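You operate a simulated robot arm through the tools that you are given. There is no shell and no other tool. Be economical: measure what you need, move in short steps, check, and stop when the job is done.

You run a simulated two-armed robot. Do the job below in one go: nothing can be reset, and whatever is moved stays where it is left.

JOB
Open the blue drawer, put the steel ring from there in the orange tray, then shut the drawer.

It is judged by the outcome, as a careful person would: the job done as asked, and still so three seconds after it is handed in. It fails if anything else is knocked over, pushed out of place, dropped, spilled or broken.

ROBOT AND FRAMES
Two 7-joint arms with two-finger parallel grippers on one trunk, on a base that drives. Base frame: it is fixed to the floor where the robot stands at the start and does not move with it; the origin is under the middle of the robot, x ahead of it, y to its left, z up. Readings come in mm, degrees, newtons and seconds.
The left shoulder is at the start at [70, 163, 1070], the right one opposite. With the tool pointing down near the work surface each hand reaches from about 380 to 880 mm from the robot's upright axis, wherever it stands, measured 20 degrees to its own side. Places, roughly: blue drawer [800, 100, 700]; orange tray [-300, -3200, 900]. Payload 3.43 kg a hand.
The TCP of each hand is the grasp point between the finger pads, 34 mm short of the fingertips. In the tool frame z runs along the fingers and y along their closing line. The gripper opens to 128 mm. The fingers are 24 mm wide and 12 mm thick; the gripper's body (48 by 130 mm) begins 96 mm behind the TCP.
Orientation is that of the tool frame in the base frame, as a unit quaternion [w, x, y, z]. With the fingers straight down and closing along the base's y, the tool's x points along the base's -x, its y along +y and its z along -z.

CONTROLS
- The arms move only by the tool servo_tool. It takes "left_motion", "right_motion" or both (then of equal length, played together; a hand with none holds still); each is text: rows parted by semicolons, each of 6 numbers parted by spaces: the shift along the tool's x, y, z in mm, then the turn, a rotation vector about the tool's x, y, z in degrees. In form: x y z wx wy wz; .... A call has 1 to 10 rows; each row is the pose to reach, as a shift and turn from the pose commanded when the call began, along the tool's axes at that moment. "left_gripper" and "right_gripper" are, for a hand that has rows, the closure, from 0 (fully open) to 1 (shut), set as the call begins (left out, the last holds). Each row takes 0.2 s and may step no farther than 50 mm and 8.6 degrees from the row before; otherwise, or with a gripper value out of range, the whole call is refused. A pose out of reach is approached as far as the arm can. The call stops where the force on the tool passes 40 N (or 10 N more than at its start, if that is more) or the arm is blocked; 0.2 s more then pass. Each finger travels about 153 mm/s and halts on what it meets, pressing with about 42 N; the grip force reading is that of the motor and also rises with nothing between the fingers. The clock runs only during rows and for 0.2 s after the last one: add rows that repeat a pose to give the fingers time. The reply holds the time, the measured pose of the TCP, the force on the tool along the base axes, the opening and the grip force, in the units named above and with some noise.
- Cameras (640 x 400 px; columns grow to the right, rows downward): "scene" is now at [121.1, -23.4, 1296.8]; the picture's right is [-0.24, -0.97, 0.00], its down [-0.56, 0.14, -0.82] and it looks along [0.79, -0.20, -0.58] (base axes); focal length 294 px, centre (320, 200). "left" rides on the left gripper at [76, 11, -160] in its tool frame; the picture's right is [-0.15, 0.99, 0.00], its down [-0.88, -0.13, -0.46] and it looks along [-0.45, -0.07, 0.89] (tool axes); focal length 234 px, centre (320, 200). "right" rides on the right gripper at [76, -11, -160] in its tool frame; the picture's right is [0.15, 0.99, 0.00], its down [-0.88, 0.13, -0.46] and it looks along [-0.45, 0.07, 0.89] (tool axes); focal length 234 px, centre (320, 200). There is no depth. A picture from a camera that has moved, and an enlarged one, comes with that camera's place and axes in the base frame and with its lens. The place of the scene camera against the robot may be out by one fixed shift of up to 18 mm in any direction.
- grab_frame(camera): a new picture of that camera. No time passes.
- raise_lower(by): slides the trunk up (or, below 0, down) by that many mm; the arms and the scene camera ride with it, the base frame stays. It gives what a move gives, with no picture.
- steer(legs): drives the robot by 1 to 6 legs, each [ahead, left, turn to the left] in mm, mm and degrees, along the robot's own axes; the way and the turn of a leg run together, so that a leg with both is an arc; at most 1500 mm and 180 degrees a leg. The arms and the cameras ride along, it lands a little off, and it stops where it bumps. It gives what a move gives.
- pan_tilt(pan, tilt): turns the head with the scene camera to pan (to the left, within 86 degrees either way) and tilt (down, from -29 to 69), counted from straight ahead of the robot. It gives what a move gives.
- enlarge(camera, box): a new picture of the part [left, top, right, bottom] of that camera's present view, enlarged. No time passes.
- job_done(): hands the job in; it is judged then, once.

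Work in short steps. Places have to be worked out from the pictures, the camera data and where the tool is seen: move nearer, look again, correct. Check each grasp and each placing, and mend what went wrong. You have 120 turns and 92 pictures in all, those below and enlarged ones among them. Open the grippers and draw the arms clear of the work before you hand the job in, unless the task says otherwise; then end with one line.

The tools are called as name(argument=value, ...) on one line, values as JSON. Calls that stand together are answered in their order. servo_tool: Moves the arms, as the interface text tells. Its arguments: {"type":"object","properties":{"left_motion":{"type":"string"},"left_gripper":{"type":"number"},"right_motion":{"type":"string"},"right_gripper":{"type":"number"}},"required":[]} The other tools are called the same way: raise_lower (by) slides the trunk up or down; steer (legs) drives the base; pan_tilt (pan, tilt) turns the head that bears the scene camera; grab_frame (camera) takes a picture; enlarge (camera, box) takes an enlarged picture of a part of a camera's view; job_done () hands the job in.

At the start:

```text
time: 0.0
left_tcp_pos: [540.8, 201.3, 956.8]
left_tcp_rot: [0.0, -0.001, 1.0, 0.001]
left_force: [0.4, -1.1, -0.2]
left_grip_width: 128.0
left_finger_force: 0.0
right_tcp_pos: [572.4, -377.9, 955.2]
right_tcp_rot: [0.0, 0.0, 1.0, 0.0]
right_force: [0.1, 0.9, 0.3]
right_grip_width: 128.2
right_finger_force: 0.0
trunk travel left (down, up): [-550.0, 390.0]
robot x, y, heading: [1.1, 1.1, 0.2]
head pan, tilt: [-14.1, 35.2]
```

scene: 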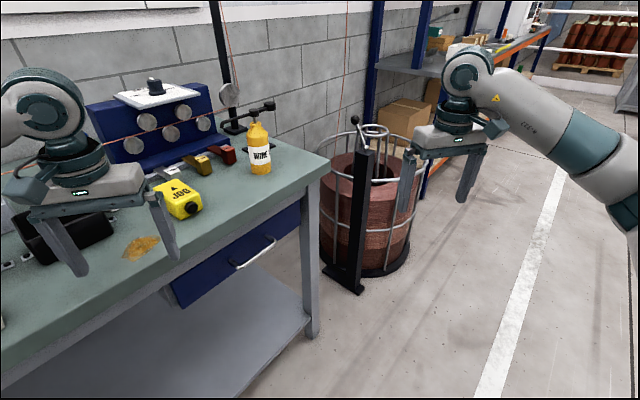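
right: 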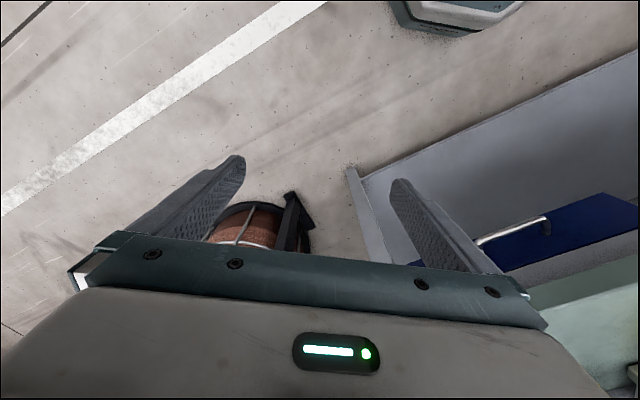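
left: 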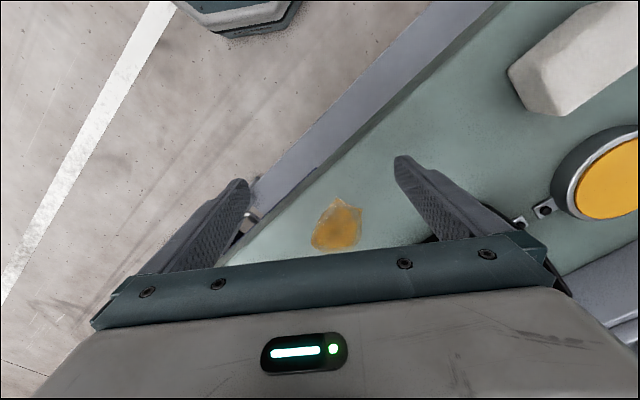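

The bench runs obliquely to the robot, and the blue drawer handle is near the bench's right leg. I'll zoom in on it.

enlarge(camera="scene", box=[140, 140, 340, 320])

enlarge(camera="right", box=[400, 160, 640, 310])

```text
2.22 times, centred on (240, 230) of scene
camera zoom: at [121.1, -23.4, 1296.8], right [-0.24, -0.97, 0.0], down [-0.56, 0.14, -0.82], along [0.79, -0.2, -0.58], focal length 654 px, centre (498, 133)
```

zoom: 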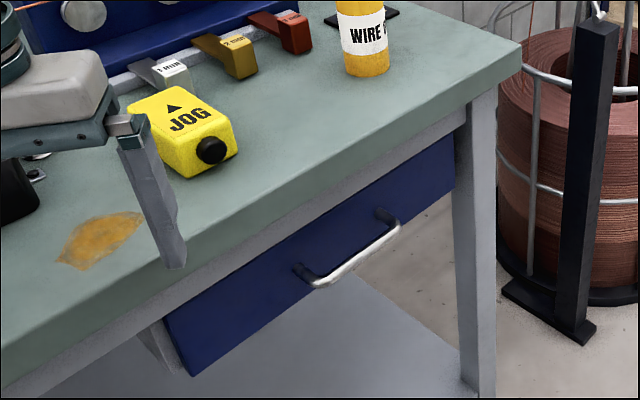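

```text
2.67 times, centred on (520, 235) of right
camera zoom: at [494.7, -387.7, 1114.2], right [-0.15, 0.99, 0.0], down [0.88, 0.13, 0.46], along [0.45, 0.07, -0.89], focal length 624 px, centre (-213, 107)
```

zoom: 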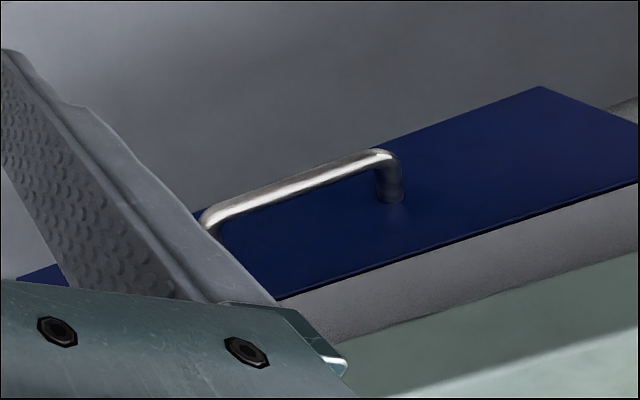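

The readings put the handle at about [690, 10, 740] and the bench top near z 900. The drawer faces roughly [-0.74, -0.67]. I'll back straight out from the bench, turn to face it, and shift right so the handle lies on the right hand's side.

steer(legs=[[-223, -201, 0], [0, 0, 42], [0, -255, 0]])

pan_tilt(pan=-10, tilt=38)

grab_frame(camera="scene")

grab_frame(camera="right")

```text
time: 5.5
left_tcp_pos: [230.5, 103.7, 956.8]
left_tcp_rot: [0.0, -0.355, 0.935, 0.0]
left_force: [-0.6, -0.1, -0.7]
left_grip_width: 128.3
left_finger_force: 0.0
right_tcp_pos: [635.8, -309.9, 954.4]
right_tcp_rot: [0.0, -0.354, 0.935, 0.0]
right_force: [0.1, -0.6, 0.5]
right_grip_width: 128.2
right_finger_force: 0.0
trunk travel left (down, up): [-550.0, 390.0]
robot x, y, heading: [-37.6, -405.1, 41.4]
head pan, tilt: [-14.1, 35.2]
```

```text
time: 6.1
left_tcp_pos: [230.4, 103.8, 955.9]
left_tcp_rot: [0.0, -0.354, 0.935, 0.0]
left_force: [0.0, -0.3, -0.9]
left_grip_width: 128.0
left_finger_force: 0.0
right_tcp_pos: [635.9, -310.1, 953.9]
right_tcp_rot: [0.0, -0.353, 0.936, 0.0]
right_force: [-0.7, -0.1, 0.6]
right_grip_width: 128.0
right_finger_force: 0.1
trunk travel left (down, up): [-550.0, 390.0]
robot x, y, heading: [-40.9, -405.7, 41.4]
head pan, tilt: [-10.0, 38.0]
```

```text
86 pictures are left
camera scene: at [55.2, -328.8, 1292.6], right [0.52, -0.85, 0.0], down [-0.53, -0.32, -0.79], along [0.67, 0.41, -0.62], focal length 294 px, centre (320, 200)
```

scene: 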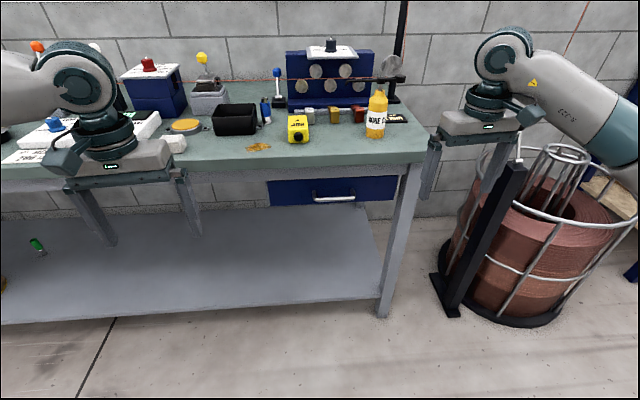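

```text
85 pictures are left
camera right: at [586.0, -367.9, 1114.1], right [-0.76, 0.64, 0.0], down [0.57, 0.68, 0.46], along [0.29, 0.35, -0.89], focal length 234 px, centre (320, 200)
```

right: 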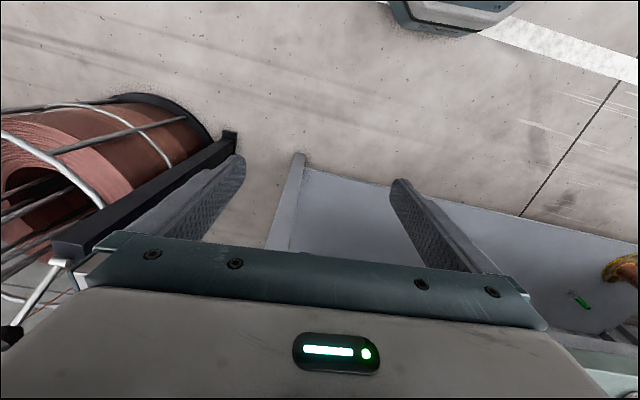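

The handle is now nearly ahead. I'll zoom in to get its angle and ends more exactly.

enlarge(camera="scene", box=[250, 140, 450, 265])

```text
3.20 times, centred on (350, 202) of scene
camera zoom: at [55.2, -328.8, 1292.6], right [0.52, -0.85, 0.0], down [-0.53, -0.32, -0.79], along [0.67, 0.41, -0.62], focal length 941 px, centre (224, 192)
```

zoom: 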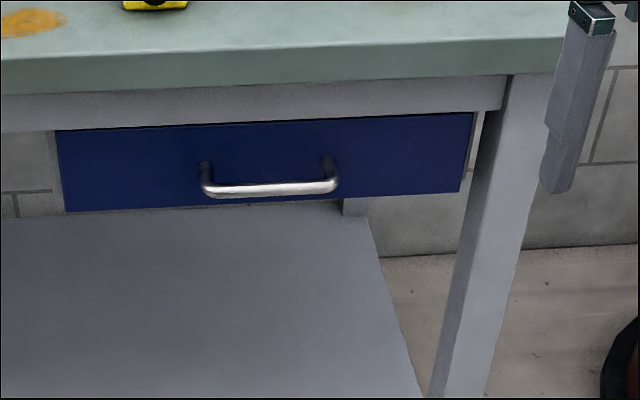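

The bench faces heading of about 36°, with the handle near [687, 4, 735], slightly under the overhang. I'll align to it, shift left a bit, and lower the trunk for a level approach.

steer(legs=[[0, 0, -5.4], [0, 120, 0]])

raise_lower(by=-200)

servo_tool(right_motion="0 0 0 -4.6 -4.6 4.6; 0 0 0 -9.2 -9.2 9.2; 0 0 0 -13.8 -13.8 13.8; 0 0 0 -18.4 -18.4 18.4; 0 0 0 -23 -23 23; 0 0 0 -27.6 -27.6 27.6; 0 0 0 -32.2 -32.2 32.2")

```text
time: 7.9
left_tcp_pos: [209.1, 171.0, 957.3]
left_tcp_rot: [0.0, -0.309, 0.951, 0.0]
left_force: [0.6, 0.0, 0.3]
left_grip_width: 127.9
left_finger_force: 0.0
right_tcp_pos: [573.2, -280.3, 954.7]
right_tcp_rot: [0.0, -0.308, 0.951, 0.0]
right_force: [-0.1, 0.2, 0.3]
right_grip_width: 128.1
right_finger_force: 0.1
trunk travel left (down, up): [-550.0, 390.0]
robot x, y, heading: [-108.6, -310.2, 35.9]
head pan, tilt: [-10.0, 38.0]
```

```text
time: 10.1
left_tcp_pos: [209.8, 170.4, 757.5]
left_tcp_rot: [0.0, -0.308, 0.951, 0.001]
left_force: [1.1, 0.6, 0.0]
left_grip_width: 127.9
left_finger_force: 0.3
right_tcp_pos: [573.7, -279.9, 754.5]
right_tcp_rot: [-0.001, -0.309, 0.951, 0.0]
right_force: [-0.1, -0.8, 0.6]
right_grip_width: 128.2
right_finger_force: 0.0
trunk travel left (down, up): [-350.0, 590.0]
robot x, y, heading: [-110.2, -310.0, 35.8]
head pan, tilt: [-10.0, 38.0]
```

```text
time: 11.7
left_tcp_pos: [208.8, 170.0, 756.7]
left_tcp_rot: [0.0, -0.309, 0.951, 0.0]
left_force: [-0.9, 0.4, -0.1]
left_grip_width: 128.0
left_finger_force: 0.0
right_tcp_pos: [571.5, -279.5, 756.3]
right_tcp_rot: [0.174, -0.014, 0.924, 0.341]
right_force: [-0.4, -0.7, 0.5]
right_grip_width: 128.4
right_finger_force: 0.1
trunk travel left (down, up): [-350.0, 590.0]
robot x, y, heading: [-111.8, -308.8, 36.3]
head pan, tilt: [-10.0, 38.0]
```

The rotation runs cleanly. I'll finish the turn to level, with the fingers pointing at the bench and closing vertically.

servo_tool(right_motion="0 0 0 -4.6 -4.6 4.6; 0 0 0 -9.2 -9.2 9.2; 0 0 0 -13.8 -13.8 13.8; 0 0 0 -18.4 -18.4 18.4; 0 0 0 -23 -23 23; 0 0 0 -27.6 -27.6 27.6; 0 0 0 -32.2 -32.2 32.2; 0 0 0 -36.8 -36.8 36.8; 0 0 0 -37.1 -37.1 37.1")

grab_frame(camera="right")

grab_frame(camera="scene")

```text
time: 13.7
left_tcp_pos: [208.6, 169.6, 756.6]
left_tcp_rot: [-0.001, -0.309, 0.951, -0.001]
left_force: [-0.2, 0.0, 1.0]
left_grip_width: 128.0
left_finger_force: 0.1
right_tcp_pos: [573.2, -281.4, 756.1]
right_tcp_rot: [0.322, 0.322, 0.629, 0.63]
right_force: [0.1, -0.5, 0.6]
right_grip_width: 128.0
right_finger_force: 0.1
trunk travel left (down, up): [-350.0, 590.0]
robot x, y, heading: [-110.8, -310.4, 35.8]
head pan, tilt: [-10.0, 38.0]
```

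```text
83 pictures are left
camera right: at [399.2, -312.6, 743.8], right [-0.09, 0.12, 0.99], down [0.15, -0.98, 0.13], along [0.99, 0.15, 0.07], focal length 234 px, centre (320, 200)
```

right: 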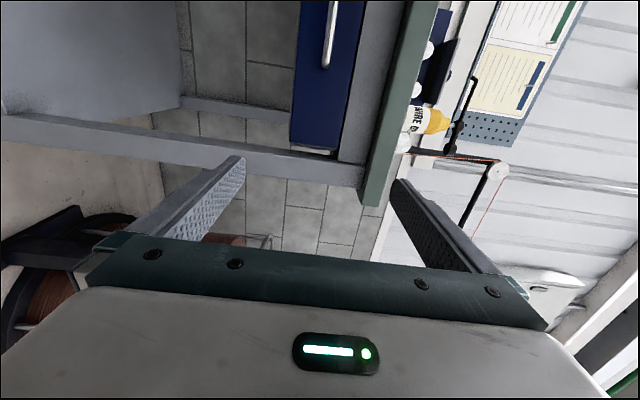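

```text
82 pictures are left
camera scene: at [-6.9, -245.8, 1092.8], right [0.44, -0.9, 0.0], down [-0.55, -0.27, -0.79], along [0.71, 0.34, -0.62], focal length 294 px, centre (320, 200)
```

scene: 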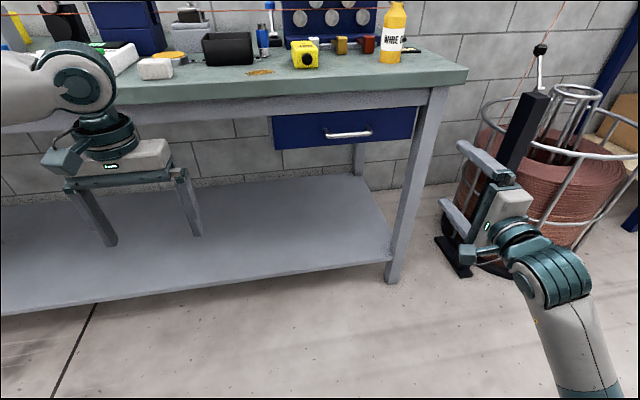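

The tool is level. The two cameras put the handle bar at about [687, 4, 748], so I'll shift left in front of it and move partway in.

servo_tool(right_motion="40 0 0 0 0 0; 80 0 0 0 0 0; 120 -3 20 0 0 0; 160 -6 45 0 0 0; 163 -8 90 0 0 0; 163 -8 120 0 0 0")

grab_frame(camera="right")

grab_frame(camera="scene")

```text
time: 14.7
left_tcp_pos: [209.6, 170.3, 757.2]
left_tcp_rot: [0.0, -0.31, 0.951, 0.0]
left_force: [0.7, 0.0, -1.4]
left_grip_width: 128.1
left_finger_force: 0.0
right_tcp_pos: [564.6, -207.4, 754.8]
right_tcp_rot: [0.408, 0.266, 0.642, 0.592]
right_force: [-0.4, 0.3, 0.0]
right_grip_width: 128.2
right_finger_force: 0.1
right hand out of reach, approached as far as the arm can: row 1, 2, 3, 4, 5
trunk travel left (down, up): [-350.0, 590.0]
robot x, y, heading: [-110.9, -309.7, 35.8]
head pan, tilt: [-10.0, 38.0]
stopped in row 5 (right hand): the arm was blocked; the commanded pose is now the measured one
```

```text
81 pictures are left
camera right: at [392.4, -232.5, 722.4], right [-0.22, 0.28, 0.94], down [0.06, -0.95, 0.3], along [0.97, 0.12, 0.19], focal length 234 px, centre (320, 200)
```

right: 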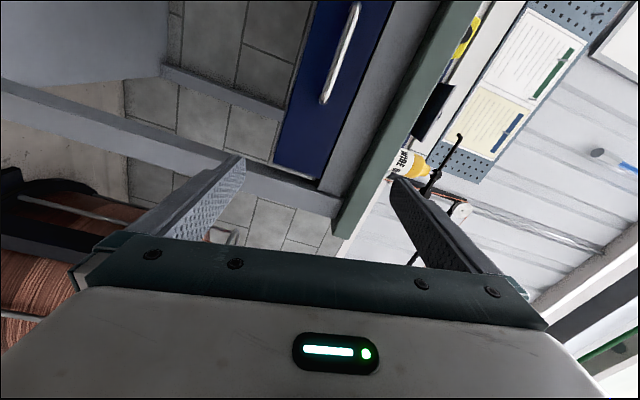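

```text
80 pictures are left
camera scene: at [-6.6, -245.4, 1092.6], right [0.44, -0.9, 0.0], down [-0.55, -0.27, -0.79], along [0.71, 0.34, -0.62], focal length 294 px, centre (320, 200)
```

scene: 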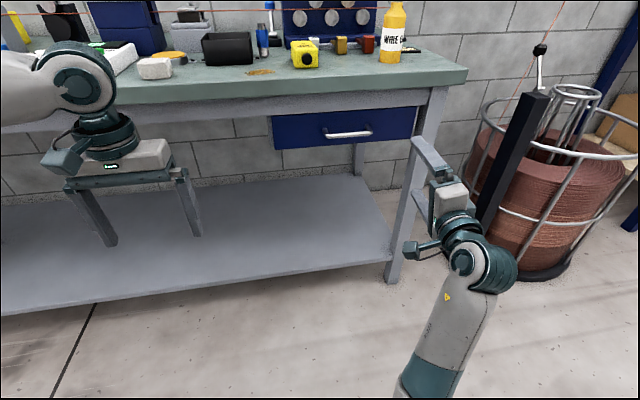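

The arm hit a joint limit moving inward like that. I'll go back to the good pose and let the base make the sideways shift instead.

servo_tool(right_motion="-22 -4 -11 0.6 1.1 4; -44 -8 -22 1.1 2.1 8; -66 -12 -33 1.6 3.1 12.1; -66 -12 -33 1.6 3.1 12.1")

steer(legs=[[0, 163, 0]])

grab_frame(camera="right")

```text
time: 15.7
left_tcp_pos: [210.1, 169.9, 756.3]
left_tcp_rot: [0.001, -0.309, 0.951, 0.0]
left_force: [0.0, 0.0, -0.3]
left_grip_width: 128.2
left_finger_force: 0.0
right_tcp_pos: [573.8, -278.8, 756.3]
right_tcp_rot: [0.321, 0.324, 0.629, 0.63]
right_force: [0.5, 0.8, -0.1]
right_grip_width: 128.2
right_finger_force: 0.1
trunk travel left (down, up): [-350.0, 590.0]
robot x, y, heading: [-112.7, -309.3, 35.9]
head pan, tilt: [-10.0, 38.0]
```

```text
time: 17.1
left_tcp_pos: [114.1, 304.2, 755.0]
left_tcp_rot: [0.0, -0.31, 0.951, 0.001]
left_force: [0.9, -0.2, -0.4]
left_grip_width: 128.1
left_finger_force: 0.0
right_tcp_pos: [478.3, -146.2, 756.1]
right_tcp_rot: [0.322, 0.323, 0.629, 0.63]
right_force: [-0.1, 0.0, 0.5]
right_grip_width: 127.9
right_finger_force: 0.0
trunk travel left (down, up): [-350.0, 590.0]
robot x, y, heading: [-209.3, -180.8, 36.1]
head pan, tilt: [-10.0, 38.0]
```

```text
79 pictures are left
camera right: at [304.2, -177.7, 745.1], right [-0.08, 0.12, 0.99], down [0.15, -0.98, 0.13], along [0.99, 0.16, 0.07], focal length 234 px, centre (320, 200)
```

right: 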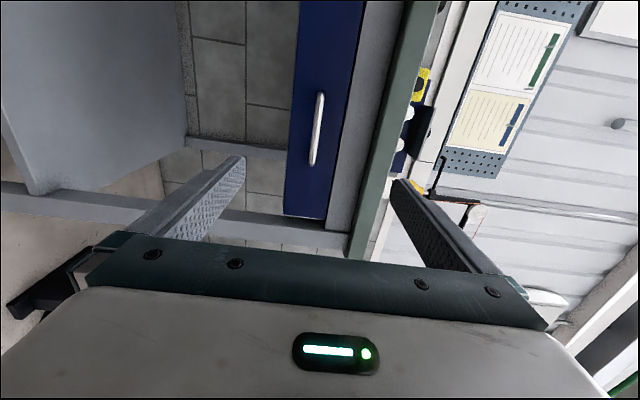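

The hand is now lined up with the handle, with about 258 mm to go. I'll reach forward, stopping just short.

servo_tool(right_motion="0 -2 45 0 0 0; 0 -4 90 0 0 0; 0 -4 135 0 0 0; 0 -4 180 0 0 0; 0 -4 200 0 0 0; 0 -4 200 0 0 0")

grab_frame(camera="right")

enlarge(camera="scene", box=[250, 60, 450, 185])

```text
time: 18.5
left_tcp_pos: [113.8, 300.7, 756.2]
left_tcp_rot: [0.0, -0.308, 0.951, -0.001]
left_force: [0.4, 0.0, -0.1]
left_grip_width: 128.1
left_finger_force: 0.1
right_tcp_pos: [640.5, -28.9, 755.2]
right_tcp_rot: [0.32, 0.322, 0.629, 0.631]
right_force: [0.2, -0.1, -0.5]
right_grip_width: 127.9
right_finger_force: 0.0
trunk travel left (down, up): [-350.0, 590.0]
robot x, y, heading: [-209.8, -182.6, 35.9]
head pan, tilt: [-10.0, 38.0]
```

```text
78 pictures are left
camera right: at [466.2, -60.4, 742.8], right [-0.08, 0.12, 0.99], down [0.15, -0.98, 0.13], along [0.99, 0.16, 0.06], focal length 234 px, centre (320, 200)
```

right: 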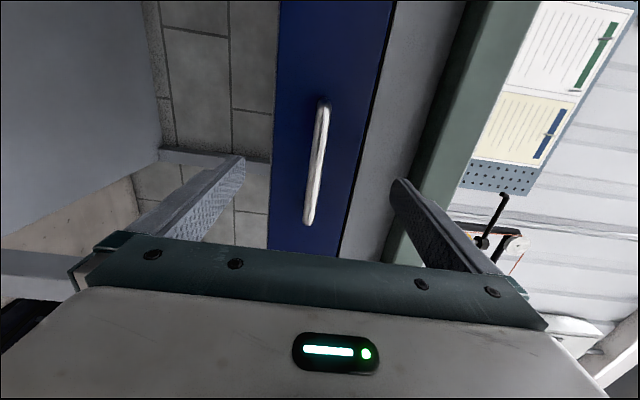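

```text
3.20 times, centred on (350, 122) of scene
camera zoom: at [-102.3, -113.5, 1092.6], right [0.44, -0.9, 0.0], down [-0.55, -0.27, -0.79], along [0.71, 0.34, -0.62], focal length 941 px, centre (224, 448)
```

zoom: 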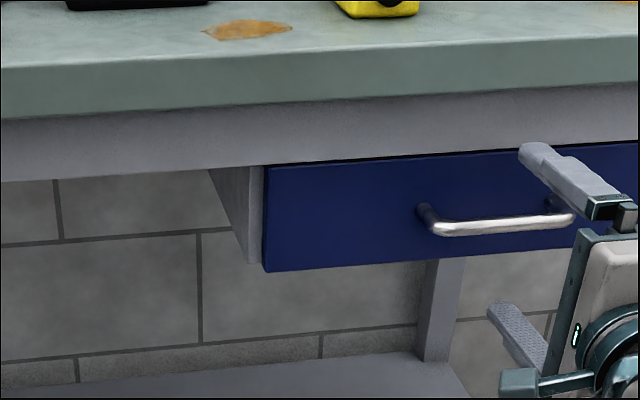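

The bar is about 60–70 mm ahead and a few mm lower. I'll advance 60 and close.

servo_tool(right_motion="0 -5 30 0 0 0; 0 -5 62 0 0 0; 0 -5 62 0 0 0")

grab_frame(camera="right")

enlarge(camera="scene", box=[250, 60, 450, 185])

```text
time: 19.3
left_tcp_pos: [112.4, 302.4, 755.4]
left_tcp_rot: [0.0, -0.31, 0.951, 0.0]
left_force: [0.1, 0.6, 0.2]
left_grip_width: 127.9
left_finger_force: 0.1
right_tcp_pos: [692.5, 7.8, 745.5]
right_tcp_rot: [0.321, 0.322, 0.629, 0.631]
right_force: [-0.2, 0.1, 0.0]
right_grip_width: 128.2
right_finger_force: 0.0
trunk travel left (down, up): [-350.0, 590.0]
robot x, y, heading: [-210.8, -176.6, 36.1]
head pan, tilt: [-10.0, 38.0]
```

```text
76 pictures are left
camera right: at [517.4, -23.7, 734.7], right [-0.08, 0.12, 0.99], down [0.15, -0.98, 0.13], along [0.99, 0.16, 0.06], focal length 234 px, centre (320, 200)
```

right: 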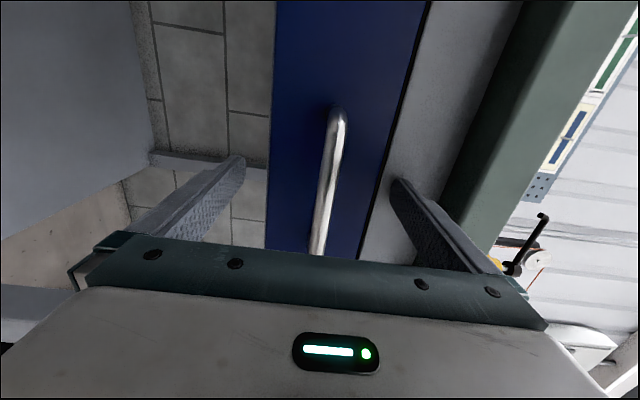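

```text
3.20 times, centred on (350, 122) of scene
camera zoom: at [-102.3, -113.5, 1092.6], right [0.44, -0.9, 0.0], down [-0.55, -0.27, -0.79], along [0.71, 0.34, -0.62], focal length 941 px, centre (224, 448)
```

zoom: 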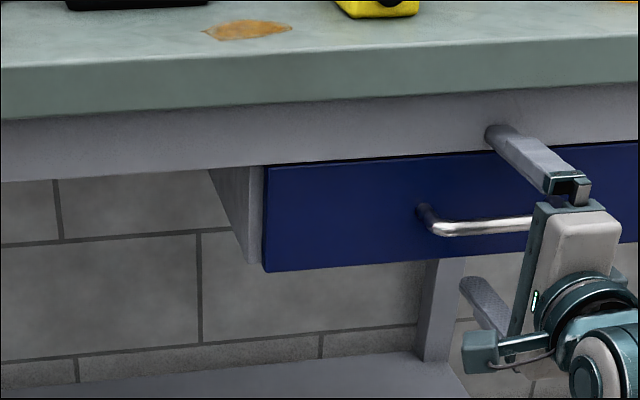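

Projecting the TCP into the wrist view shows the bar right at the grasp point. Closing now.

servo_tool(right_motion="0 0 0 0 0 0; 0 0 0 0 0 0; 0 0 0 0 0 0; 0 0 0 0 0 0", right_gripper=1)

```text
time: 20.3
left_tcp_pos: [111.9, 302.0, 757.7]
left_tcp_rot: [0.001, -0.309, 0.951, 0.001]
left_force: [0.6, 0.6, -0.1]
left_grip_width: 128.3
left_finger_force: 0.0
right_tcp_pos: [689.5, 7.2, 748.9]
right_tcp_rot: [0.322, 0.32, 0.628, 0.632]
right_force: [1.8, -1.1, 14.9]
right_grip_width: 13.6
right_finger_force: 44.9
trunk travel left (down, up): [-350.0, 590.0]
robot x, y, heading: [-202.0, -175.4, 36.0]
head pan, tilt: [-10.0, 38.0]
```

The bar is held, with the gripper 13.6 mm open. I'll pull straight back in small rows.

servo_tool(right_motion="0 1 -20 0 0 0; 0 2 -45 0 0 0; 0 2 -75 0 0 0; 0 2 -105 0 0 0; 0 2 -135 0 0 0; 0 2 -165 0 0 0; 0 2 -195 0 0 0; 0 2 -220 0 0 0; 0 2 -220 0 0 0")

grab_frame(camera="scene")

```text
time: 22.3
left_tcp_pos: [112.3, 303.9, 756.0]
left_tcp_rot: [0.001, -0.309, 0.951, 0.0]
left_force: [0.8, -0.1, -0.4]
left_grip_width: 127.9
left_finger_force: 0.1
right_tcp_pos: [511.5, -123.9, 750.4]
right_tcp_rot: [0.32, 0.321, 0.63, 0.631]
right_force: [-11.3, 14.3, 11.6]
right_grip_width: 13.7
right_finger_force: 45.5
trunk travel left (down, up): [-350.0, 590.0]
robot x, y, heading: [-207.5, -177.7, 36.0]
head pan, tilt: [-10.0, 38.0]
```

```text
74 pictures are left
camera scene: at [-104.7, -112.1, 1092.8], right [0.44, -0.9, 0.0], down [-0.55, -0.27, -0.79], along [0.71, 0.34, -0.61], focal length 294 px, centre (320, 200)
```

scene: 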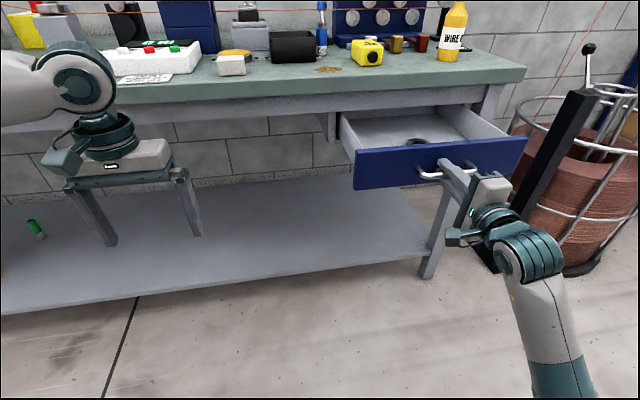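

The drawer is out about 220 mm. Next I'll look inside.

enlarge(camera="scene", box=[320, 80, 540, 218])

```text
2.90 times, centred on (430, 149) of scene
camera zoom: at [-104.7, -112.1, 1092.8], right [0.44, -0.9, 0.0], down [-0.55, -0.27, -0.79], along [0.71, 0.34, -0.61], focal length 852 px, centre (1, 348)
```

zoom: 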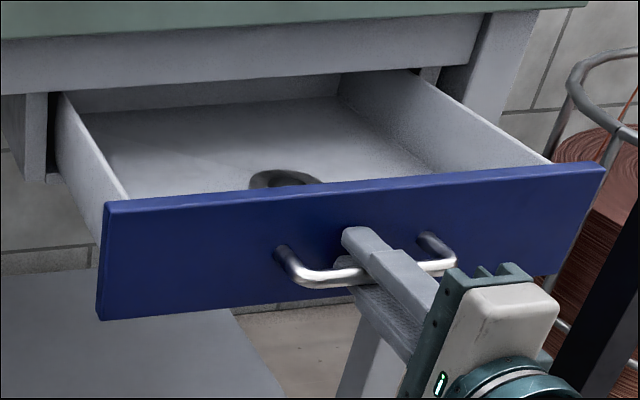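

The ring lies near the front of the drawer, behind the handle's left end. I'll release the handle, back off, and rotate the tool down again.

servo_tool(right_motion="0 0 0 0 0 0; 0 0 0 0 0 0; 0 0 0 0 0 0; 0 0 -40 0 0 0; 0 0 -80 0 0 0; 0 0 -110 0 0 0", right_gripper=0)

servo_tool(right_motion="0 0 0 4.6 4.6 -4.6; 0 0 0 9.2 9.2 -9.2; 0 0 0 13.8 13.8 -13.8; 0 0 0 18.4 18.4 -18.4; 0 0 0 23 23 -23; 0 0 0 27.6 27.6 -27.6; 0 0 0 32.2 32.2 -32.2")

servo_tool(right_motion="0 0 0 4.6 4.6 -4.6; 0 0 0 9.2 9.2 -9.2; 0 0 0 13.8 13.8 -13.8; 0 0 0 18.4 18.4 -18.4; 0 0 0 23 23 -23; 0 0 0 27.6 27.6 -27.6; 0 0 0 32.2 32.2 -32.2; 0 0 0 36.8 36.8 -36.8; 0 0 0 37.1 37.1 -37.1")

```text
time: 23.7
left_tcp_pos: [113.1, 301.7, 757.7]
left_tcp_rot: [0.0, -0.308, 0.951, 0.0]
left_force: [-0.6, -0.4, -0.5]
left_grip_width: 127.8
left_finger_force: 0.1
right_tcp_pos: [460.6, -189.5, 730.4]
right_tcp_rot: [0.32, 0.322, 0.629, 0.631]
right_force: [-0.4, 0.0, -0.7]
right_grip_width: 127.9
right_finger_force: 0.1
right hand out of reach, approached as far as the arm can: row 5, 6
trunk travel left (down, up): [-350.0, 590.0]
robot x, y, heading: [-207.7, -178.4, 35.7]
head pan, tilt: [-10.0, 38.0]
```

```text
time: 25.3
left_tcp_pos: [114.1, 302.9, 757.6]
left_tcp_rot: [0.0, -0.309, 0.951, 0.0]
left_force: [-0.4, -0.4, 0.2]
left_grip_width: 128.2
left_finger_force: 0.0
right_tcp_pos: [459.4, -187.5, 730.1]
right_tcp_rot: [0.196, 0.031, 0.901, 0.386]
right_force: [0.1, -0.4, -0.1]
right_grip_width: 128.0
right_finger_force: 0.1
trunk travel left (down, up): [-350.0, 590.0]
robot x, y, heading: [-205.7, -179.7, 36.2]
head pan, tilt: [-10.0, 38.0]
```

```text
time: 27.3
left_tcp_pos: [112.9, 302.1, 756.5]
left_tcp_rot: [0.001, -0.309, 0.951, 0.001]
left_force: [0.5, 0.3, -1.0]
left_grip_width: 128.3
left_finger_force: 0.1
right_tcp_pos: [459.7, -187.6, 730.1]
right_tcp_rot: [-0.001, -0.309, 0.951, 0.0]
right_force: [-0.9, 0.7, 0.7]
right_grip_width: 128.3
right_finger_force: 0.0
trunk travel left (down, up): [-350.0, 590.0]
robot x, y, heading: [-205.3, -179.5, 35.6]
head pan, tilt: [-10.0, 38.0]
```

The tool is pointing down again. I'll raise the trunk for clearance and to see the ring better from above.

raise_lower(by=200)

enlarge(camera="scene", box=[320, 120, 560, 270])

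grab_frame(camera="right")

```text
time: 29.5
left_tcp_pos: [113.0, 302.1, 957.9]
left_tcp_rot: [0.0, -0.308, 0.951, 0.0]
left_force: [0.6, -0.4, 0.5]
left_grip_width: 127.9
left_finger_force: 0.0
right_tcp_pos: [459.7, -187.2, 930.5]
right_tcp_rot: [-0.003, -0.308, 0.951, 0.001]
right_force: [0.4, -0.3, 0.3]
right_grip_width: 128.1
right_finger_force: 0.0
trunk travel left (down, up): [-550.0, 390.0]
robot x, y, heading: [-203.4, -178.8, 36.1]
head pan, tilt: [-10.0, 38.0]
```

```text
2.67 times, centred on (440, 195) of scene
camera zoom: at [-102.1, -113.4, 1292.5], right [0.44, -0.9, 0.0], down [-0.55, -0.27, -0.79], along [0.71, 0.34, -0.62], focal length 784 px, centre (0, 213)
```

zoom: 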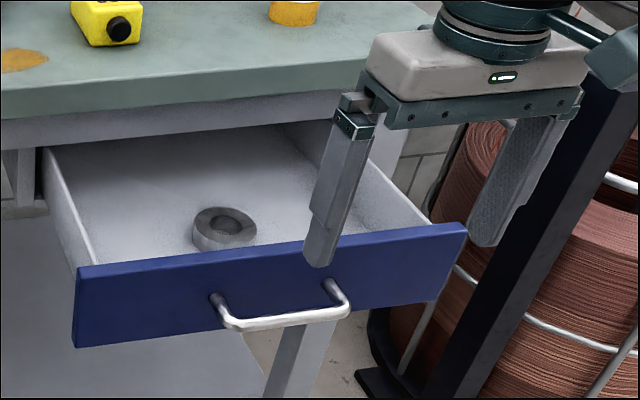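

```text
71 pictures are left
camera right: at [405.4, -240.3, 1089.3], right [-0.7, 0.72, 0.0], down [0.64, 0.62, 0.46], along [0.32, 0.32, -0.89], focal length 234 px, centre (320, 200)
```

right: 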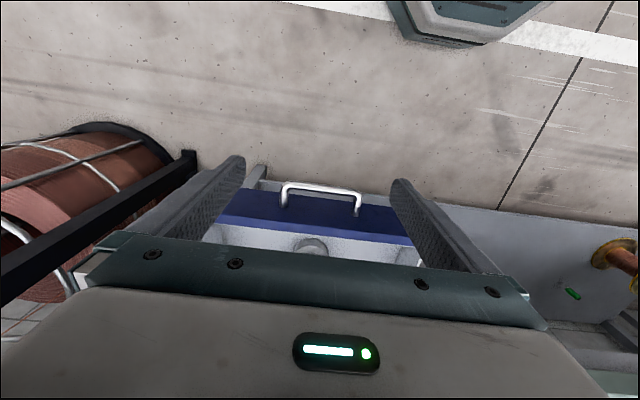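

The ring stands flat, roughly at [610, -55]. I'll move the hand closer above the drawer, still short of the bench edge, and look again.

servo_tool(right_motion="-40 6 0 0 0 0; -80 12 0 0 0 0; -120 18 0 0 0 0; -120 18 0 0 0 0")

grab_frame(camera="right")

grab_frame(camera="scene")

```text
time: 30.5
left_tcp_pos: [114.8, 301.1, 957.0]
left_tcp_rot: [0.0, -0.309, 0.951, -0.001]
left_force: [0.2, 0.7, 0.5]
left_grip_width: 128.1
left_finger_force: 0.1
right_tcp_pos: [547.8, -102.9, 930.9]
right_tcp_rot: [-0.001, -0.309, 0.951, 0.002]
right_force: [-1.3, 0.3, 0.3]
right_grip_width: 128.0
right_finger_force: 0.0
trunk travel left (down, up): [-550.0, 390.0]
robot x, y, heading: [-207.0, -181.2, 35.8]
head pan, tilt: [-10.0, 38.0]
```

```text
70 pictures are left
camera right: at [491.9, -156.5, 1090.2], right [-0.7, 0.72, 0.0], down [0.64, 0.62, 0.46], along [0.32, 0.32, -0.89], focal length 234 px, centre (320, 200)
```

right: 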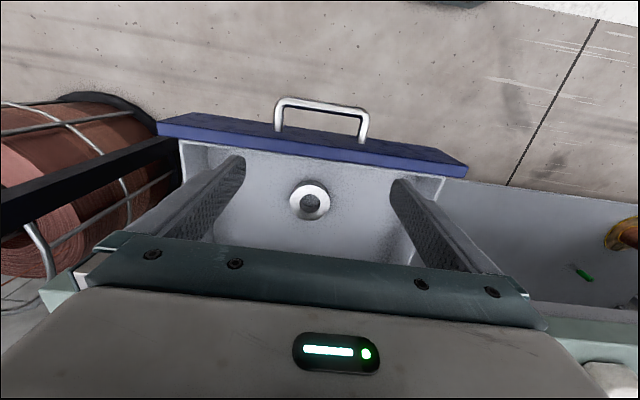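

```text
69 pictures are left
camera scene: at [-102.5, -114.4, 1292.7], right [0.44, -0.9, 0.0], down [-0.55, -0.27, -0.79], along [0.71, 0.35, -0.62], focal length 294 px, centre (320, 200)
```

scene: 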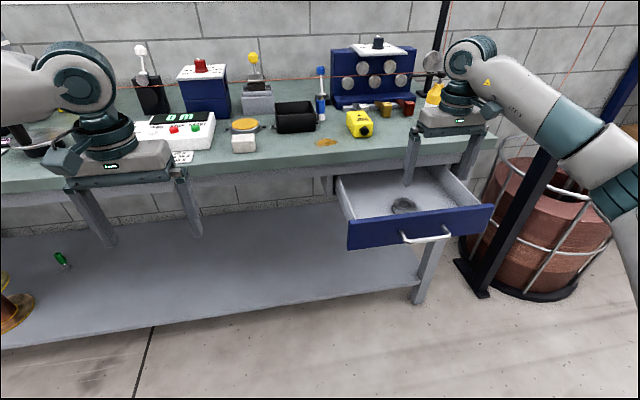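

Both cameras agree on the ring's top centre at about [633, -39, 731], with an outer diameter of about 70. I'll tilt the tool 15° to keep the wrist clear of the bench edge, move over the ring and lower partway.

servo_tool(right_motion="-25 0 0 0 -7.5 0; -50 1 0 0 -15 0; -80 2 10 0 -15 0; -107 2 20 0 -15 0; -107 2 60 0 -15 0; -107 2 100 0 -15 0; -107 2 100 0 -15 0")

grab_frame(camera="right")

enlarge(camera="scene", box=[320, 100, 540, 260])

```text
time: 32.1
left_tcp_pos: [112.6, 301.2, 958.2]
left_tcp_rot: [-0.001, -0.309, 0.951, 0.0]
left_force: [-0.2, 0.7, 0.6]
left_grip_width: 128.2
left_finger_force: 0.2
right_tcp_pos: [633.2, -36.8, 827.7]
right_tcp_rot: [0.124, -0.305, 0.943, 0.042]
right_force: [-0.2, -0.6, 0.2]
right_grip_width: 127.8
right_finger_force: 0.1
trunk travel left (down, up): [-550.0, 390.0]
robot x, y, heading: [-205.3, -178.3, 36.1]
head pan, tilt: [-10.0, 38.0]
```

```text
68 pictures are left
camera right: at [546.7, -112.2, 962.1], right [-0.69, 0.72, -0.03], down [0.52, 0.53, 0.67], along [0.5, 0.45, -0.74], focal length 234 px, centre (320, 200)
```

right: 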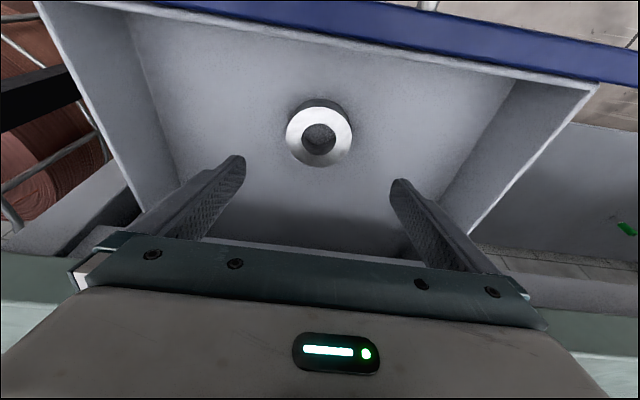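

```text
2.50 times, centred on (430, 180) of scene
camera zoom: at [-102.7, -113.6, 1292.7], right [0.44, -0.9, 0.0], down [-0.55, -0.27, -0.79], along [0.71, 0.34, -0.62], focal length 735 px, centre (45, 250)
```

zoom: 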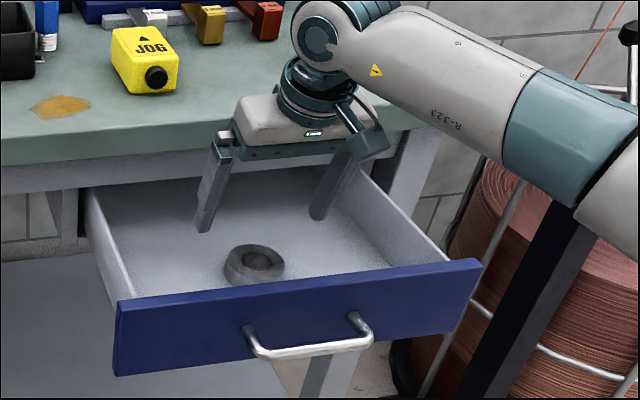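

The ring sits centred between the fingers. I'll lower vertically to about z 755 and check.

servo_tool(right_motion="2 0 20 0 0 0; 7 0 40 0 0 0; 12 0 60 0 0 0; 15.5 0 70.5 0 0 0; 15.5 0 70.5 0 0 0")

grab_frame(camera="right")

enlarge(camera="scene", box=[340, 120, 500, 240])

```text
time: 33.3
left_tcp_pos: [114.5, 301.5, 957.0]
left_tcp_rot: [-0.001, -0.309, 0.951, 0.0]
left_force: [0.2, 0.1, 0.9]
left_grip_width: 127.8
left_finger_force: 0.1
right_tcp_pos: [636.5, -36.3, 759.1]
right_tcp_rot: [0.123, -0.306, 0.943, 0.042]
right_force: [0.5, -0.6, -0.3]
right_grip_width: 128.0
right_finger_force: 0.2
trunk travel left (down, up): [-550.0, 390.0]
robot x, y, heading: [-208.0, -179.0, 36.0]
head pan, tilt: [-10.0, 38.0]
```

```text
66 pictures are left
camera right: at [549.5, -111.8, 893.0], right [-0.69, 0.72, -0.04], down [0.52, 0.53, 0.67], along [0.5, 0.45, -0.74], focal length 234 px, centre (320, 200)
```

right: 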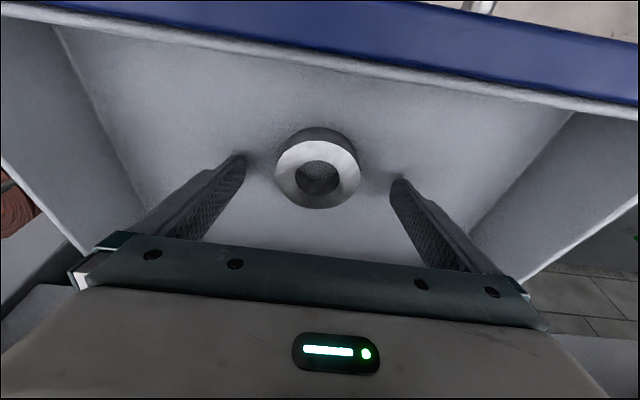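

```text
3.33 times, centred on (420, 180) of scene
camera zoom: at [-102.3, -113.4, 1292.6], right [0.44, -0.9, 0.0], down [-0.55, -0.27, -0.79], along [0.71, 0.34, -0.62], focal length 980 px, centre (-13, 267)
```

zoom: 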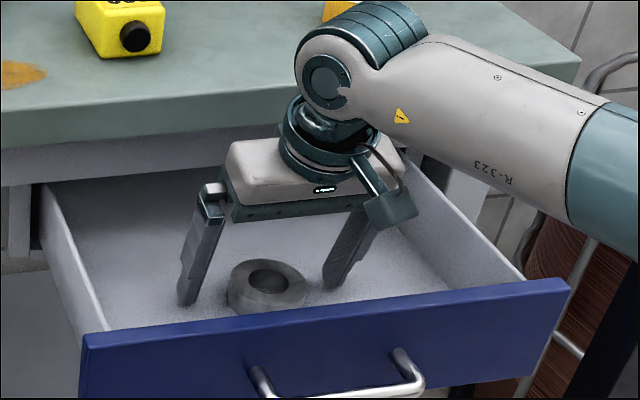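

Using apparent sizes, the ring is about 64 wide with its top near z 745, and the finger pads are about 14 mm too far forward. I'll shift back and look before closing.

servo_tool(right_motion="7 0 -1 0 0 0; 14 0 -1 0 0 0; 14 0 -1 0 0 0")

grab_frame(camera="right")

enlarge(camera="scene", box=[340, 140, 480, 240])

```text
time: 34.1
left_tcp_pos: [113.7, 301.8, 957.7]
left_tcp_rot: [0.0, -0.309, 0.951, 0.0]
left_force: [0.8, 0.3, -0.2]
left_grip_width: 128.0
left_finger_force: 0.1
right_tcp_pos: [624.6, -44.2, 757.2]
right_tcp_rot: [0.123, -0.305, 0.943, 0.041]
right_force: [2.0, 0.3, 4.9]
right_grip_width: 128.2
right_finger_force: 0.1
trunk travel left (down, up): [-550.0, 390.0]
robot x, y, heading: [-203.4, -177.4, 35.9]
head pan, tilt: [-10.0, 38.0]
```

```text
64 pictures are left
camera right: at [538.0, -120.2, 891.2], right [-0.69, 0.72, -0.04], down [0.52, 0.53, 0.67], along [0.5, 0.45, -0.74], focal length 234 px, centre (320, 200)
```

right: 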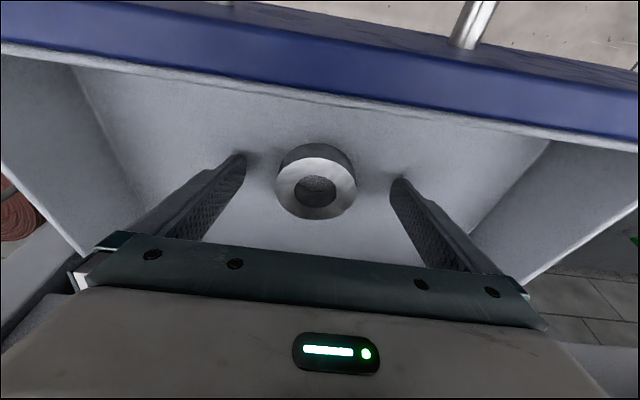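

```text
4.00 times, centred on (410, 190) of scene
camera zoom: at [-102.7, -113.4, 1292.7], right [0.44, -0.9, 0.0], down [-0.55, -0.27, -0.79], along [0.71, 0.34, -0.62], focal length 1176 px, centre (-40, 240)
```

zoom: 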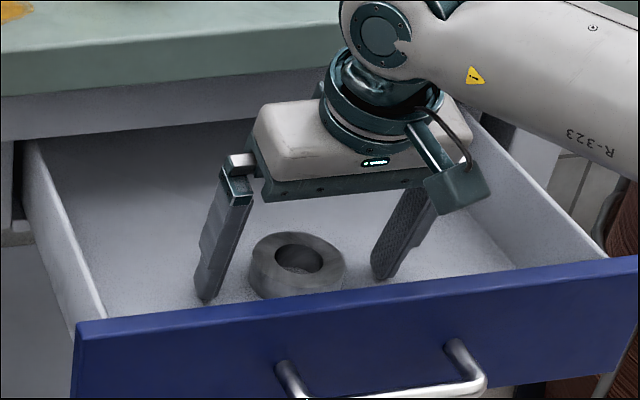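

The line between the fingertips now passes through the ring's base centre, and the light contact suggests the tips are on the drawer floor. I'll lift 2 mm and close.

servo_tool(right_motion="-0.5 0 -2 0 0 0; -0.5 0 -2 0 0 0; -0.5 0 -2 0 0 0; -0.5 0 -2 0 0 0", right_gripper=1)

grab_frame(camera="right")

```text
time: 35.1
left_tcp_pos: [113.5, 302.8, 957.0]
left_tcp_rot: [-0.001, -0.309, 0.951, 0.001]
left_force: [-0.2, 0.0, -0.1]
left_grip_width: 128.1
left_finger_force: 0.0
right_tcp_pos: [624.2, -43.9, 757.8]
right_tcp_rot: [0.122, -0.306, 0.943, 0.041]
right_force: [-0.1, 1.0, 0.0]
right_grip_width: 67.0
right_finger_force: 41.8
trunk travel left (down, up): [-550.0, 390.0]
robot x, y, heading: [-205.7, -180.4, 36.2]
head pan, tilt: [-10.0, 38.0]
```

```text
62 pictures are left
camera right: at [537.5, -119.8, 891.9], right [-0.69, 0.72, -0.03], down [0.52, 0.53, 0.67], along [0.5, 0.45, -0.74], focal length 234 px, centre (320, 200)
```

right: 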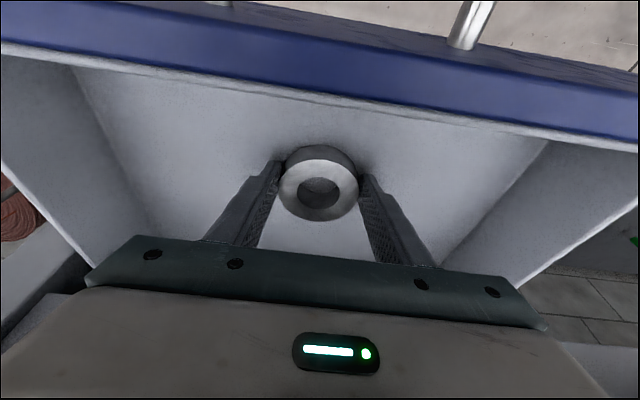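

The ring is held at 67 mm, which matches its diameter. I'll lift it straight up, then back out and up clear of the drawer.

servo_tool(right_motion="-5 0 -19 0 0 0; -10 0 -39 0 0 0; -18 0 -68 0 0 0; -26 0 -97 0 0 0; -34 0 -126 0 0 0; -39 0 -145 0 0 0; 0 0 -160 0 0 0; 40 0 -170 0 0 0; 80 0 -180 0 0 0; 80 0 -180 0 0 0")

grab_frame(camera="right")

pan_tilt(pan=-86, tilt=15)

grab_frame(camera="scene")

```text
time: 37.3
left_tcp_pos: [113.3, 302.5, 955.1]
left_tcp_rot: [0.0, -0.309, 0.951, 0.0]
left_force: [-0.3, -0.2, 0.4]
left_grip_width: 127.9
left_finger_force: 0.0
right_tcp_pos: [522.1, -114.7, 908.7]
right_tcp_rot: [0.123, -0.306, 0.943, 0.041]
right_force: [0.8, 0.5, -0.6]
right_grip_width: 66.9
right_finger_force: 42.2
trunk travel left (down, up): [-550.0, 390.0]
robot x, y, heading: [-205.6, -176.4, 36.1]
head pan, tilt: [-10.0, 38.0]
```

```text
61 pictures are left
camera right: at [436.0, -191.1, 1043.1], right [-0.69, 0.72, -0.04], down [0.52, 0.53, 0.67], along [0.5, 0.45, -0.74], focal length 234 px, centre (320, 200)
```

right: 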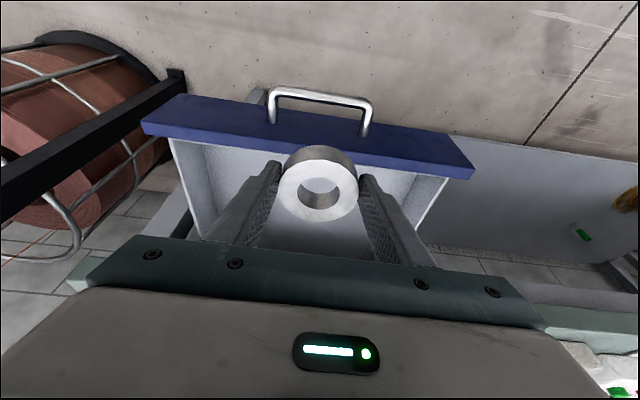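

```text
time: 38.8
left_tcp_pos: [113.4, 301.4, 956.3]
left_tcp_rot: [0.0, -0.308, 0.951, 0.0]
left_force: [0.7, -0.8, 0.2]
left_grip_width: 128.3
left_finger_force: 0.1
right_tcp_pos: [522.6, -115.6, 909.3]
right_tcp_rot: [0.123, -0.305, 0.943, 0.042]
right_force: [-0.1, 1.0, -1.3]
right_grip_width: 66.9
right_finger_force: 41.5
trunk travel left (down, up): [-550.0, 390.0]
robot x, y, heading: [-203.7, -177.2, 36.0]
head pan, tilt: [-85.9, 15.0]
```

```text
60 pictures are left
camera scene: at [-119.6, -222.7, 1329.2], right [-0.77, -0.64, 0.0], down [-0.17, 0.2, -0.97], along [0.62, -0.74, -0.26], focal length 294 px, centre (320, 200)
```

scene: 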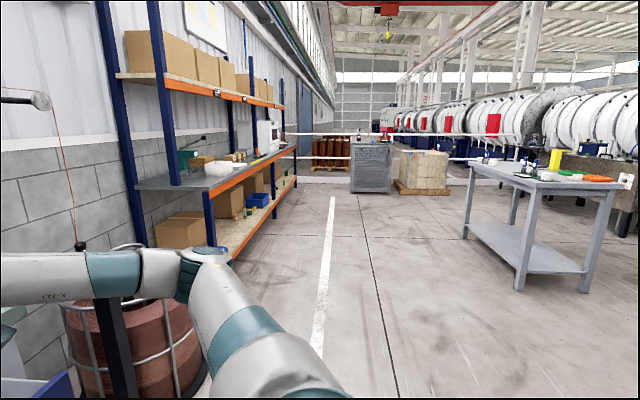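

The ring is secure. The orange tray should be on the table at the right of this view, so I'll zoom in.

enlarge(camera="scene", box=[450, 130, 640, 250])

```text
3.33 times, centred on (545, 190) of scene
camera zoom: at [-119.6, -222.7, 1329.2], right [-0.77, -0.64, 0.0], down [-0.17, 0.2, -0.97], along [0.62, -0.74, -0.26], focal length 980 px, centre (-430, 233)
```

zoom: 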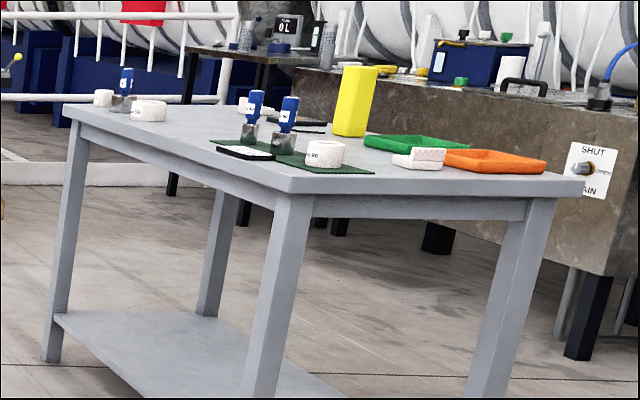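

The orange tray sits near the right end of that table, around [-330, -3290]. I'll back away from the bench, turn towards it and look at the path.

steer(legs=[[-400, 0, 0], [0, 0, -100]])

pan_tilt(pan=-15, tilt=22)

grab_frame(camera="scene")

```text
time: 45.4
left_tcp_pos: [-103.6, -807.8, 956.3]
left_tcp_rot: [0.0, 0.537, 0.844, 0.001]
left_force: [0.0, 0.7, 0.6]
left_grip_width: 127.9
left_finger_force: 0.0
right_tcp_pos: [-590.9, -1130.7, 909.3]
right_tcp_rot: [0.11, 0.532, 0.837, -0.069]
right_force: [-0.7, -0.3, -0.4]
right_grip_width: 67.0
right_finger_force: 41.9
trunk travel left (down, up): [-550.0, 390.0]
robot x, y, heading: [-516.5, -401.2, -64.9]
head pan, tilt: [-85.9, 15.0]
```

```text
time: 46.9
left_tcp_pos: [-102.5, -808.4, 956.5]
left_tcp_rot: [0.0, 0.536, 0.844, 0.0]
left_force: [0.1, 0.5, -0.3]
left_grip_width: 128.0
left_finger_force: 0.1
right_tcp_pos: [-590.0, -1131.4, 908.1]
right_tcp_rot: [0.111, 0.532, 0.836, -0.069]
right_force: [-0.4, -0.2, -1.1]
right_grip_width: 66.7
right_finger_force: 42.4
trunk travel left (down, up): [-550.0, 390.0]
robot x, y, heading: [-514.4, -404.3, -65.1]
head pan, tilt: [-15.0, 22.0]
```

```text
58 pictures are left
camera scene: at [-492.2, -542.4, 1317.8], right [-0.98, -0.18, 0.0], down [-0.07, 0.37, -0.93], along [0.16, -0.91, -0.37], focal length 294 px, centre (320, 200)
```

scene: 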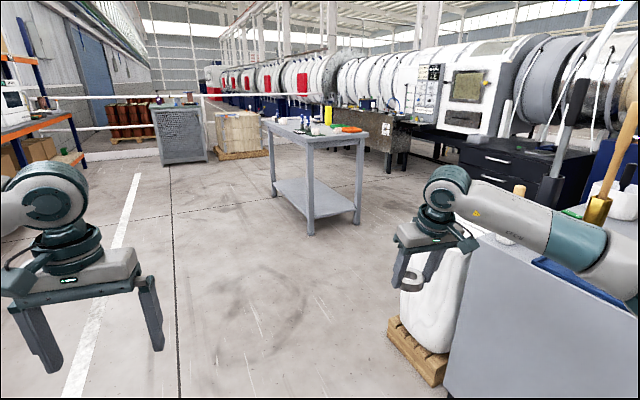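

A bench and a sack on a pallet stand on the right of the way. I'll look at them more closely before routing.

pan_tilt(pan=-45, tilt=30)

grab_frame(camera="scene")

```text
time: 47.8
left_tcp_pos: [-102.5, -807.4, 956.8]
left_tcp_rot: [0.0, 0.536, 0.844, 0.0]
left_force: [-0.3, -0.4, -0.5]
left_grip_width: 128.1
left_finger_force: 0.1
right_tcp_pos: [-589.7, -1130.9, 909.8]
right_tcp_rot: [0.11, 0.533, 0.836, -0.069]
right_force: [-0.6, -0.2, -1.3]
right_grip_width: 66.8
right_finger_force: 42.1
trunk travel left (down, up): [-550.0, 390.0]
robot x, y, heading: [-516.1, -404.6, -64.8]
head pan, tilt: [-45.0, 30.0]
```

```text
57 pictures are left
camera scene: at [-539.1, -536.1, 1305.0], right [-0.94, 0.34, 0.0], down [0.17, 0.47, -0.87], along [-0.29, -0.81, -0.5], focal length 294 px, centre (320, 200)
```

scene: 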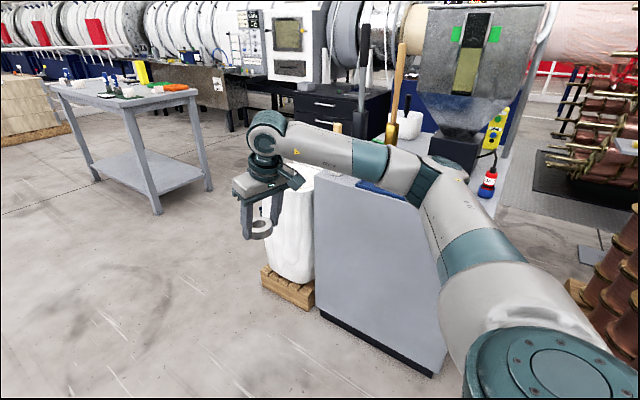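

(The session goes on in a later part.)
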